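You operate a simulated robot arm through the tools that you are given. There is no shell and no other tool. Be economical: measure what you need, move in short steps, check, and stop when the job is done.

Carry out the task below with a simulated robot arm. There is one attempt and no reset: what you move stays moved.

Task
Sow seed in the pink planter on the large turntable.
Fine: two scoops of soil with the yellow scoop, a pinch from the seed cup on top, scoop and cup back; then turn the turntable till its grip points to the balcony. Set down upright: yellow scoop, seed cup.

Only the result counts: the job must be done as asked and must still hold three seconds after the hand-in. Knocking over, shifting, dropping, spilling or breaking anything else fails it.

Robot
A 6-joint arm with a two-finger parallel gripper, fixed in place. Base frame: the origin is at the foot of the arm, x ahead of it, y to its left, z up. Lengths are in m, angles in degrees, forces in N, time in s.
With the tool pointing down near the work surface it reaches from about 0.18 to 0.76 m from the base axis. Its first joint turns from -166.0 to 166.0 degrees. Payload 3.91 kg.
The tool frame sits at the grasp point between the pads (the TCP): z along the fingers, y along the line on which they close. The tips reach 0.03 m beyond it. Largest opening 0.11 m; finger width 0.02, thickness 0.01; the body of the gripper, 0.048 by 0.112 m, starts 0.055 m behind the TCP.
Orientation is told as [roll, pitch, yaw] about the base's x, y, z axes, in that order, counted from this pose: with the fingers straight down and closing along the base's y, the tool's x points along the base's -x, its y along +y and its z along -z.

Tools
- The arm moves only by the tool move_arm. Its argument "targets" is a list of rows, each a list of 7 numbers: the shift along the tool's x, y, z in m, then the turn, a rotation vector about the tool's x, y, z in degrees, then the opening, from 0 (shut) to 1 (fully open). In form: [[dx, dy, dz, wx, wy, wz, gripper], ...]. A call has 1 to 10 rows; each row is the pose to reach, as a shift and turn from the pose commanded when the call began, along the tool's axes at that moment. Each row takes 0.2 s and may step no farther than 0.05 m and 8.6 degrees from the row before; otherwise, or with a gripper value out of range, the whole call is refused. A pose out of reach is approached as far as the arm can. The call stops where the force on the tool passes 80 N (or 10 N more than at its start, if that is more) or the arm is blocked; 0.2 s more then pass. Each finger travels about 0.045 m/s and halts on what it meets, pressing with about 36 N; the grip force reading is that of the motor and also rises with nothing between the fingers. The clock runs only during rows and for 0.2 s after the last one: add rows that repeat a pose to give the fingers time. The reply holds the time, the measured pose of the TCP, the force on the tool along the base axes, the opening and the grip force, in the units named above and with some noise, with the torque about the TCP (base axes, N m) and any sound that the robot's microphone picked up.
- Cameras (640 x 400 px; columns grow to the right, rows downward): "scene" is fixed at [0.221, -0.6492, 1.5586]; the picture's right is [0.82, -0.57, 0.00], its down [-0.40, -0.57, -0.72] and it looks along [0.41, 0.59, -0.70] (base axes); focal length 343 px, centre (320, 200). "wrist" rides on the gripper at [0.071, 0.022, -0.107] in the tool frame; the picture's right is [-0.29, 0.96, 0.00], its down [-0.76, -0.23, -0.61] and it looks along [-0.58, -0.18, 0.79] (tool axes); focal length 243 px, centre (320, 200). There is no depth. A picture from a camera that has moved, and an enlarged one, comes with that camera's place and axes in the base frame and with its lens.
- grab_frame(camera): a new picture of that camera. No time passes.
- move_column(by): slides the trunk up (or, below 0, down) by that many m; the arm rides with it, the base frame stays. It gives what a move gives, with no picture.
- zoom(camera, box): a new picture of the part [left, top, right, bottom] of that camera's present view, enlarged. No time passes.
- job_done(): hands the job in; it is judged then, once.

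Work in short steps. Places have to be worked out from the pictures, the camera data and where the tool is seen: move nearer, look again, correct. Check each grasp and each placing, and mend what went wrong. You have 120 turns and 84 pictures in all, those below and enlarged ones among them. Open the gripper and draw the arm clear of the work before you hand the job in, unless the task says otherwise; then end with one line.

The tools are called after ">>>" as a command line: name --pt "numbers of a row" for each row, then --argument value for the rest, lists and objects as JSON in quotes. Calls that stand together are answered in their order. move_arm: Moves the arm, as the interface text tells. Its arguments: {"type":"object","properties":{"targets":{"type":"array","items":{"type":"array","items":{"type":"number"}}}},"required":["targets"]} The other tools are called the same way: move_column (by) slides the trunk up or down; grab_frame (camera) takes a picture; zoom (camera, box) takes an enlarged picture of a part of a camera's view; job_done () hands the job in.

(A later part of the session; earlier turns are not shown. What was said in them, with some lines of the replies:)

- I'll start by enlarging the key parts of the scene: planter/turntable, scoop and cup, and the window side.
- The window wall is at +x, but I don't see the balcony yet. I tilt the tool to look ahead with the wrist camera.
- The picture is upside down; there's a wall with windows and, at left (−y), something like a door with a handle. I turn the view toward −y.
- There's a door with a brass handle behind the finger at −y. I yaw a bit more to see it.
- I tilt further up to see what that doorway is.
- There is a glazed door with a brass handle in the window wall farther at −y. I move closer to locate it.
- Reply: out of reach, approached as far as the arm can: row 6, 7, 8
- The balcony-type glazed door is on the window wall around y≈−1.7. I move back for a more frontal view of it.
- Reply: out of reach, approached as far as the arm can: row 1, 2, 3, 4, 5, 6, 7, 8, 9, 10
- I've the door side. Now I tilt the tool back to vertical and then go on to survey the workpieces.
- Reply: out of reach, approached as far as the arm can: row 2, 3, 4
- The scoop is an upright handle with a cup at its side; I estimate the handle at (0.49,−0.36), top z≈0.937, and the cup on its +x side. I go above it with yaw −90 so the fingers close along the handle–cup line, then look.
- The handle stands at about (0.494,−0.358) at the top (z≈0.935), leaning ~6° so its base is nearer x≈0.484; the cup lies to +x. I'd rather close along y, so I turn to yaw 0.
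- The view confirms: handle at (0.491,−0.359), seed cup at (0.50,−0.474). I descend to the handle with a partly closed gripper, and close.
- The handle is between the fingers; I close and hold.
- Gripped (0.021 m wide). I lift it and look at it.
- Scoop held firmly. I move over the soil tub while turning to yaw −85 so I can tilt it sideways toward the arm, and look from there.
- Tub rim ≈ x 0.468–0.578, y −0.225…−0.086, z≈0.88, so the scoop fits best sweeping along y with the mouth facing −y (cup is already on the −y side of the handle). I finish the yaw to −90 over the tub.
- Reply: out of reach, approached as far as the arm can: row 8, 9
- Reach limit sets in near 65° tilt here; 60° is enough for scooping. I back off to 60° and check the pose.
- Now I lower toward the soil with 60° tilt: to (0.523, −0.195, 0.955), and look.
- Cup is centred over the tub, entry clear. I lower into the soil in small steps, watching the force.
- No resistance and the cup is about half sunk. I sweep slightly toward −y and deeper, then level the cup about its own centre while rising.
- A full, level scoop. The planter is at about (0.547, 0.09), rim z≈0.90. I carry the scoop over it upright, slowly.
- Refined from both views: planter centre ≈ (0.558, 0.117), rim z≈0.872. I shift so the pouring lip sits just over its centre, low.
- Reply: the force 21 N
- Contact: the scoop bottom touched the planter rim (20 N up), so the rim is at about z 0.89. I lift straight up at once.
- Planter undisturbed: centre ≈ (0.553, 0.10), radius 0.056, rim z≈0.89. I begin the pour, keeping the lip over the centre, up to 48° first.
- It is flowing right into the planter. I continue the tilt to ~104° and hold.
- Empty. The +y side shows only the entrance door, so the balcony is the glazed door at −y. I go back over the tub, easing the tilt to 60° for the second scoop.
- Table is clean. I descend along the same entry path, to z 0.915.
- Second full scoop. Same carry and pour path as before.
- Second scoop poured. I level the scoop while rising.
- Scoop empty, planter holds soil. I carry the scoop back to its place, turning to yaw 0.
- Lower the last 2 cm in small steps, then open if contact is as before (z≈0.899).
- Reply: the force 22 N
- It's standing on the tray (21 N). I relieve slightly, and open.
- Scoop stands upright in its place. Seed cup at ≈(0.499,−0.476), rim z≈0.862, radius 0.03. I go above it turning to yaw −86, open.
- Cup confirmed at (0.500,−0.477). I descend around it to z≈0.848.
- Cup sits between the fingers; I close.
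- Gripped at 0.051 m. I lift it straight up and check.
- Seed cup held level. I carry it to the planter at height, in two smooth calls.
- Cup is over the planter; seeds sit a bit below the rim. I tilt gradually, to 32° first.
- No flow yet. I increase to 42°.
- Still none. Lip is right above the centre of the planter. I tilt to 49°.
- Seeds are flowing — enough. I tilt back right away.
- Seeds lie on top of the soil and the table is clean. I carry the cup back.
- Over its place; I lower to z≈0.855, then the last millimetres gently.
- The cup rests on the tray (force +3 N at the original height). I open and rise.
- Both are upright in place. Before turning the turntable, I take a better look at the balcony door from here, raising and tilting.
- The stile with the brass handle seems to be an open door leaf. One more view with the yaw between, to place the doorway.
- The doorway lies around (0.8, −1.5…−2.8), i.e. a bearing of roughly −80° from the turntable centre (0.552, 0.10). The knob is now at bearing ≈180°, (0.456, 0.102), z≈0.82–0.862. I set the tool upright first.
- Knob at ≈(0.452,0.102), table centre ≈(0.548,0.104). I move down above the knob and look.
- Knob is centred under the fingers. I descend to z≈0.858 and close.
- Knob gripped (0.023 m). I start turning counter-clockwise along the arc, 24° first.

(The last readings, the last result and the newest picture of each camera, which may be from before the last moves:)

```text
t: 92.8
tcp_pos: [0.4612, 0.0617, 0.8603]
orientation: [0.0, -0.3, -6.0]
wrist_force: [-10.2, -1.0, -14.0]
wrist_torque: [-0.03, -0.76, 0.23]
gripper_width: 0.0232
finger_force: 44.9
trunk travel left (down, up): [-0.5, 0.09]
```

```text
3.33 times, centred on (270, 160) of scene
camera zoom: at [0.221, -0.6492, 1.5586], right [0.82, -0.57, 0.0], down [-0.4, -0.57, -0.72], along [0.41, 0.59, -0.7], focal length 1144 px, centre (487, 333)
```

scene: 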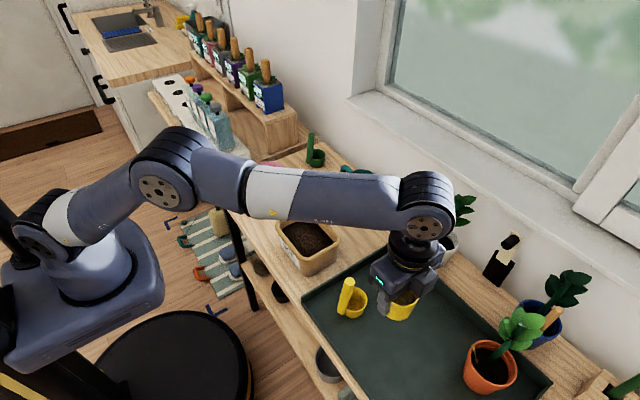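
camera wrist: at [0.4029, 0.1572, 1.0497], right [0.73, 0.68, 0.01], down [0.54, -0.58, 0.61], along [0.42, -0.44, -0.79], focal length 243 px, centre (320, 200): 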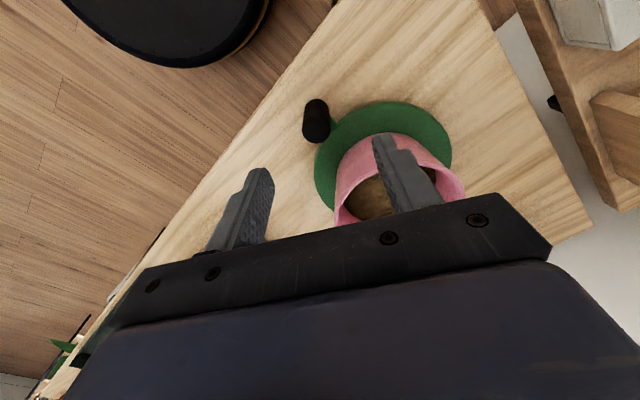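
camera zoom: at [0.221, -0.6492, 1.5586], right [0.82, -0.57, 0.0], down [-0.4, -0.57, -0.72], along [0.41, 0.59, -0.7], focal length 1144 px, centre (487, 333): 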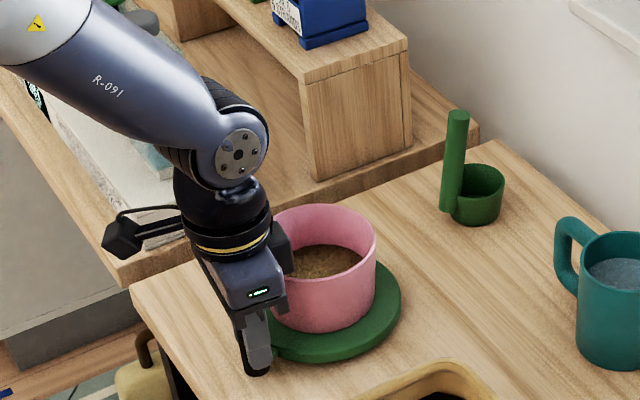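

The turntable turns with it; slight inward strain (−10 N in x), so I shift the arc 2 mm outward and go on by 36°.

>>> move_arm --pt "-0.0035 -0.0087 0.0005 0 0 -6 0.1" --pt "-0.0098 -0.0165 0.001 0 0 -12 0.1" --pt "-0.017 -0.0236 0.001 0 0 -18 0.1" --pt "-0.0248 -0.0299 0.001 0 0 -24 0.1" --pt "-0.0332 -0.0354 0.001 0 0 -30 0.1" --pt "-0.0421 -0.0399 0.001 0 0 -36 0.1"

>>> zoom --camera "scene" --box '[190, 100, 350, 220]'

```text
t: 94.2
tcp_pos: [0.4997, 0.017, 0.8597]
orientation: [-0.1, -0.5, 30.0]
wrist_force: [3.1, -2.3, 5.0]
wrist_torque: [1.13, -0.16, -0.39]
gripper_width: 0.0234
finger_force: 45.0
trunk travel left (down, up): [-0.5, 0.09]
```

```text
3.33 times, centred on (270, 160) of scene
camera zoom: at [0.221, -0.6492, 1.5586], right [0.82, -0.57, 0.0], down [-0.4, -0.57, -0.72], along [0.41, 0.59, -0.7], focal length 1144 px, centre (487, 333)
```

zoom: 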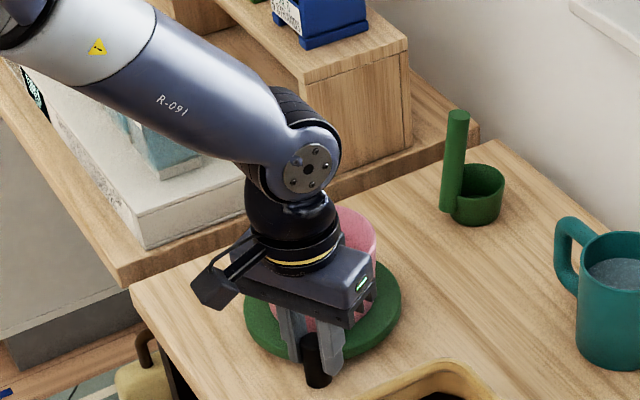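

At bearing ≈238°; circle fit gives centre (0.552,0.101), R 0.099. I turn the last 42° to −80°.

>>> move_arm --pt "-0.0063 -0.0101 0 0 0 -7 0.1" --pt "-0.0137 -0.0196 0 0 0 -14 0.1" --pt "-0.0224 -0.028 0 0 0 -21 0.1" --pt "-0.032 -0.0354 0 0 0 -28 0.1" --pt "-0.0424 -0.0416 0 0 0 -35 0.1" --pt "-0.0535 -0.0463 0 0 0 -42 0.1" --pt "-0.0535 -0.0463 0 0 0 -42 0.1"

>>> zoom --camera "scene" --box '[190, 100, 350, 220]'

```text
t: 95.8
tcp_pos: [0.5672, 0.004, 0.8602]
orientation: [-0.1, -0.1, 72.0]
wrist_force: [-8.3, 6.4, 12.9]
wrist_torque: [0.74, 1.17, -0.28]
gripper_width: 0.0232
finger_force: 44.9
trunk travel left (down, up): [-0.5, 0.09]
```

```text
3.33 times, centred on (270, 160) of scene
camera zoom: at [0.221, -0.6492, 1.5586], right [0.82, -0.57, 0.0], down [-0.4, -0.57, -0.72], along [0.41, 0.59, -0.7], focal length 1144 px, centre (487, 333)
```

zoom: 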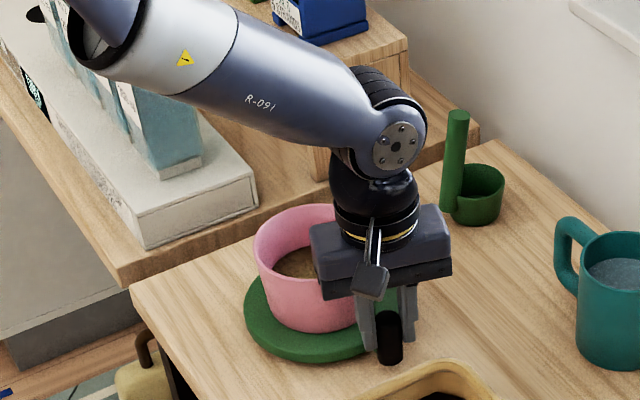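

Knob now points to about −80°. I release and rise straight up.

>>> move_arm --pt "0 0 0 0 0 0 0.3" --pt "0 0 0 0 0 0 0.5" --pt "0 0 0 0 0 0 0.6" --pt "0 0 0 0 0 0 0.6" --pt "0 0 0 0 0 0 0.6"

>>> move_arm --pt "0 0 -0.03 0 0 0 0.6" --pt "0 0 -0.07 0 0 0 0.6" --pt "0 0 -0.11 0 0 0 0.6" --pt "0 0 -0.15 0 0 0 0.6" --pt "0 0 -0.2 0 0 0 0.6"

>>> grab_frame --camera "wrist"

>>> grab_frame --camera "scene"

```text
t: 97.0
tcp_pos: [0.5682, 0.004, 0.8604]
orientation: [-0.2, 0.0, 71.9]
wrist_force: [0.4, -1.0, 0.0]
wrist_torque: [0.01, 0.03, 0.0]
gripper_width: 0.0659
finger_force: 0.0
trunk travel left (down, up): [-0.5, 0.09]
```

```text
t: 98.2
tcp_pos: [0.5682, 0.0035, 1.061]
orientation: [-0.4, -0.1, 72.0]
wrist_force: [-0.5, -0.3, -0.4]
wrist_torque: [-0.01, 0.05, 0.03]
gripper_width: 0.0661
finger_force: 0.0
trunk travel left (down, up): [-0.5, 0.09]
```

```text
14 pictures are left
camera wrist: at [0.5246, -0.0567, 1.1676], right [-0.82, 0.57, 0.0], down [0.45, 0.65, 0.61], along [0.35, 0.5, -0.79], focal length 243 px, centre (320, 200)
```

wrist: 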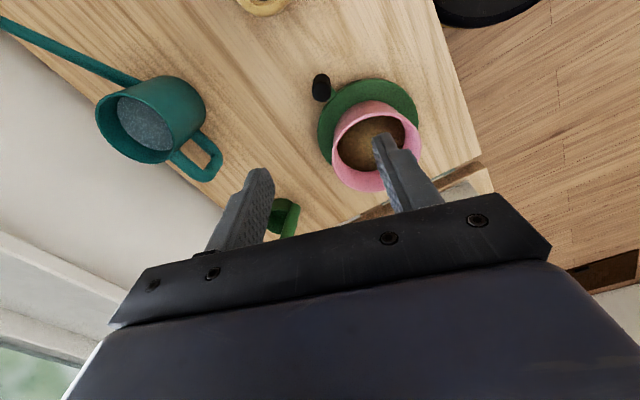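

```text
13 pictures are left
```

scene: 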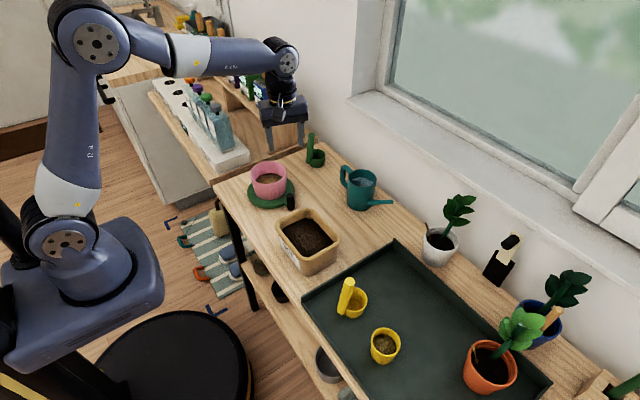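

Everything stands as it should. I use spare turns to verify the balcony bearing from a better viewpoint at −y, moving high over the bench.

>>> move_arm --pt "0 0 -0.04 0 0 8.5 0.6" --pt "0.01 0.005 -0.08 0 0 17 0.6" --pt "0.04 0.015 -0.11 0 0 25.5 0.6" --pt "0.07 0.03 -0.14 0 0 34 0.6" --pt "0.1 0.04 -0.14 0 0 42.5 0.6" --pt "0.13 0.053 -0.14 0 0 51 0.6" --pt "0.16 0.066 -0.14 0 0 59.5 0.6" --pt "0.19 0.078 -0.14 0 0 68 0.6" --pt "0.22 0.09 -0.14 0 0 76.5 0.6" --pt "0.243 0.1 -0.14 0 0 85 0.6"

```text
t: 100.4
tcp_pos: [0.3962, -0.1968, 1.1995]
orientation: [0.1, -0.2, -13.2]
wrist_force: [-0.2, -0.2, -0.2]
wrist_torque: [0.02, 0.02, 0.02]
gripper_width: 0.066
finger_force: 0.0
trunk travel left (down, up): [-0.5, 0.09]
```

>>> move_arm --pt "0.012 -0.034 0 0 0 5.7 0.6" --pt "0.024 -0.068 0 0 0 11.4 0.6" --pt "0.037 -0.102 0 0 0 17.1 0.6" --pt "0.049 -0.136 0 0 0 22.8 0.6" --pt "0.061 -0.17 0 0 0 28.5 0.6" --pt "0.073 -0.204 0 0 0 34.2 0.6" --pt "0.085 -0.238 0 0 0 39.9 0.6" --pt "0.098 -0.272 0 0 0 45.6 0.6" --pt "0.11 -0.306 0 0 0 51.3 0.6" --pt "0.122 -0.34 0 0 0 57 0.6"

>>> move_arm --pt "0 0 0 0 -8.5 0 0.6" --pt "0 0 0 0 -17 0 0.6" --pt "0 0 0 0 -25.5 0 0.6" --pt "0 0 0 0 -34 0 0.6" --pt "0 0 0 0 -42.5 0 0.6" --pt "0 0 0 0 -51 0 0.6" --pt "0 0 0 0 -59.5 0 0.6" --pt "0 0 0 0 -68 0 0.6"

>>> grab_frame --camera "wrist"

```text
t: 102.6
tcp_pos: [0.1994, -0.5003, 1.1982]
orientation: [0.3, 0.0, -70.1]
wrist_force: [-0.2, -0.4, -0.4]
wrist_torque: [-0.01, 0.03, 0.06]
gripper_width: 0.0658
finger_force: 0.0
trunk travel left (down, up): [-0.5, 0.09]
```

```text
t: 104.4
tcp_pos: [0.2008, -0.4993, 1.1988]
orientation: [0.8, -66.6, -70.5]
wrist_force: [-0.9, 0.2, 0.2]
wrist_torque: [-0.02, 0.01, 0.01]
gripper_width: 0.0656
finger_force: 0.1
trunk travel left (down, up): [-0.5, 0.09]
```

```text
12 pictures are left
camera wrist: at [0.1782, -0.3719, 1.1755], right [0.94, 0.22, 0.27], down [-0.31, 0.16, 0.94], along [0.16, -0.96, 0.22], focal length 243 px, centre (320, 200)
```

wrist: 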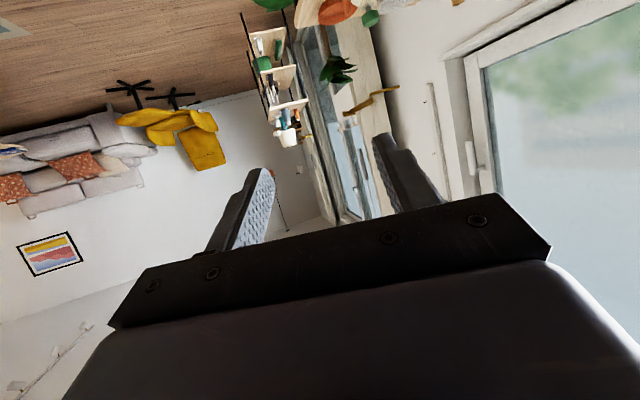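

>>> zoom --camera "wrist" --box '[240, 0, 440, 225]'

```text
1.78 times, centred on (340, 112) of wrist
camera zoom: at [0.1782, -0.3719, 1.1755], right [0.94, 0.22, 0.27], down [-0.31, 0.16, 0.94], along [0.16, -0.96, 0.22], focal length 431 px, centre (284, 356)
```

zoom: 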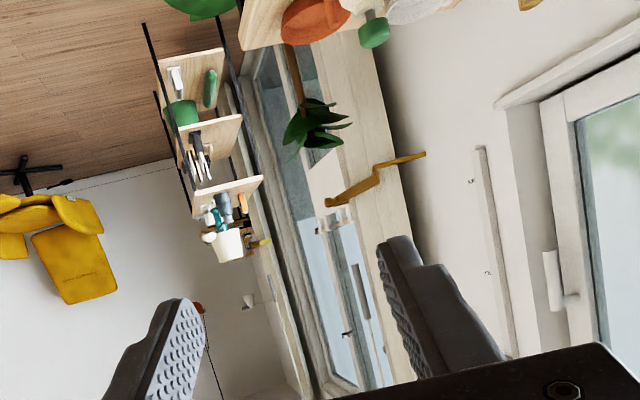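

The balcony door spans roughly y −1.5…−2.5 on the window wall, so its bearing from the turntable is −75…−84°, and the grip at −80° points to it. One last check of the scene.

>>> grab_frame --camera "scene"

```text
10 pictures are left
```

scene: 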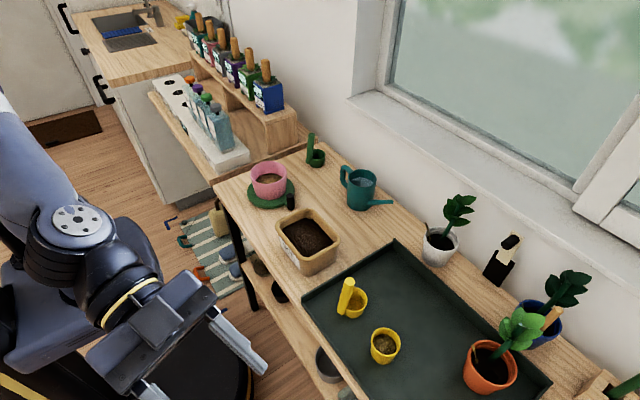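

All is in place, the arm is clear and the gripper is open. I hand in the job.

>>> job_done

```text
The job is handed in.
```

The pink planter has two scoops of soil with seed on top, and the yellow scoop and seed cup are back upright in their places. I turned the turntable's grip to about −80°, toward the glazed door at the −y end of the window wall, which I took to be the balcony.
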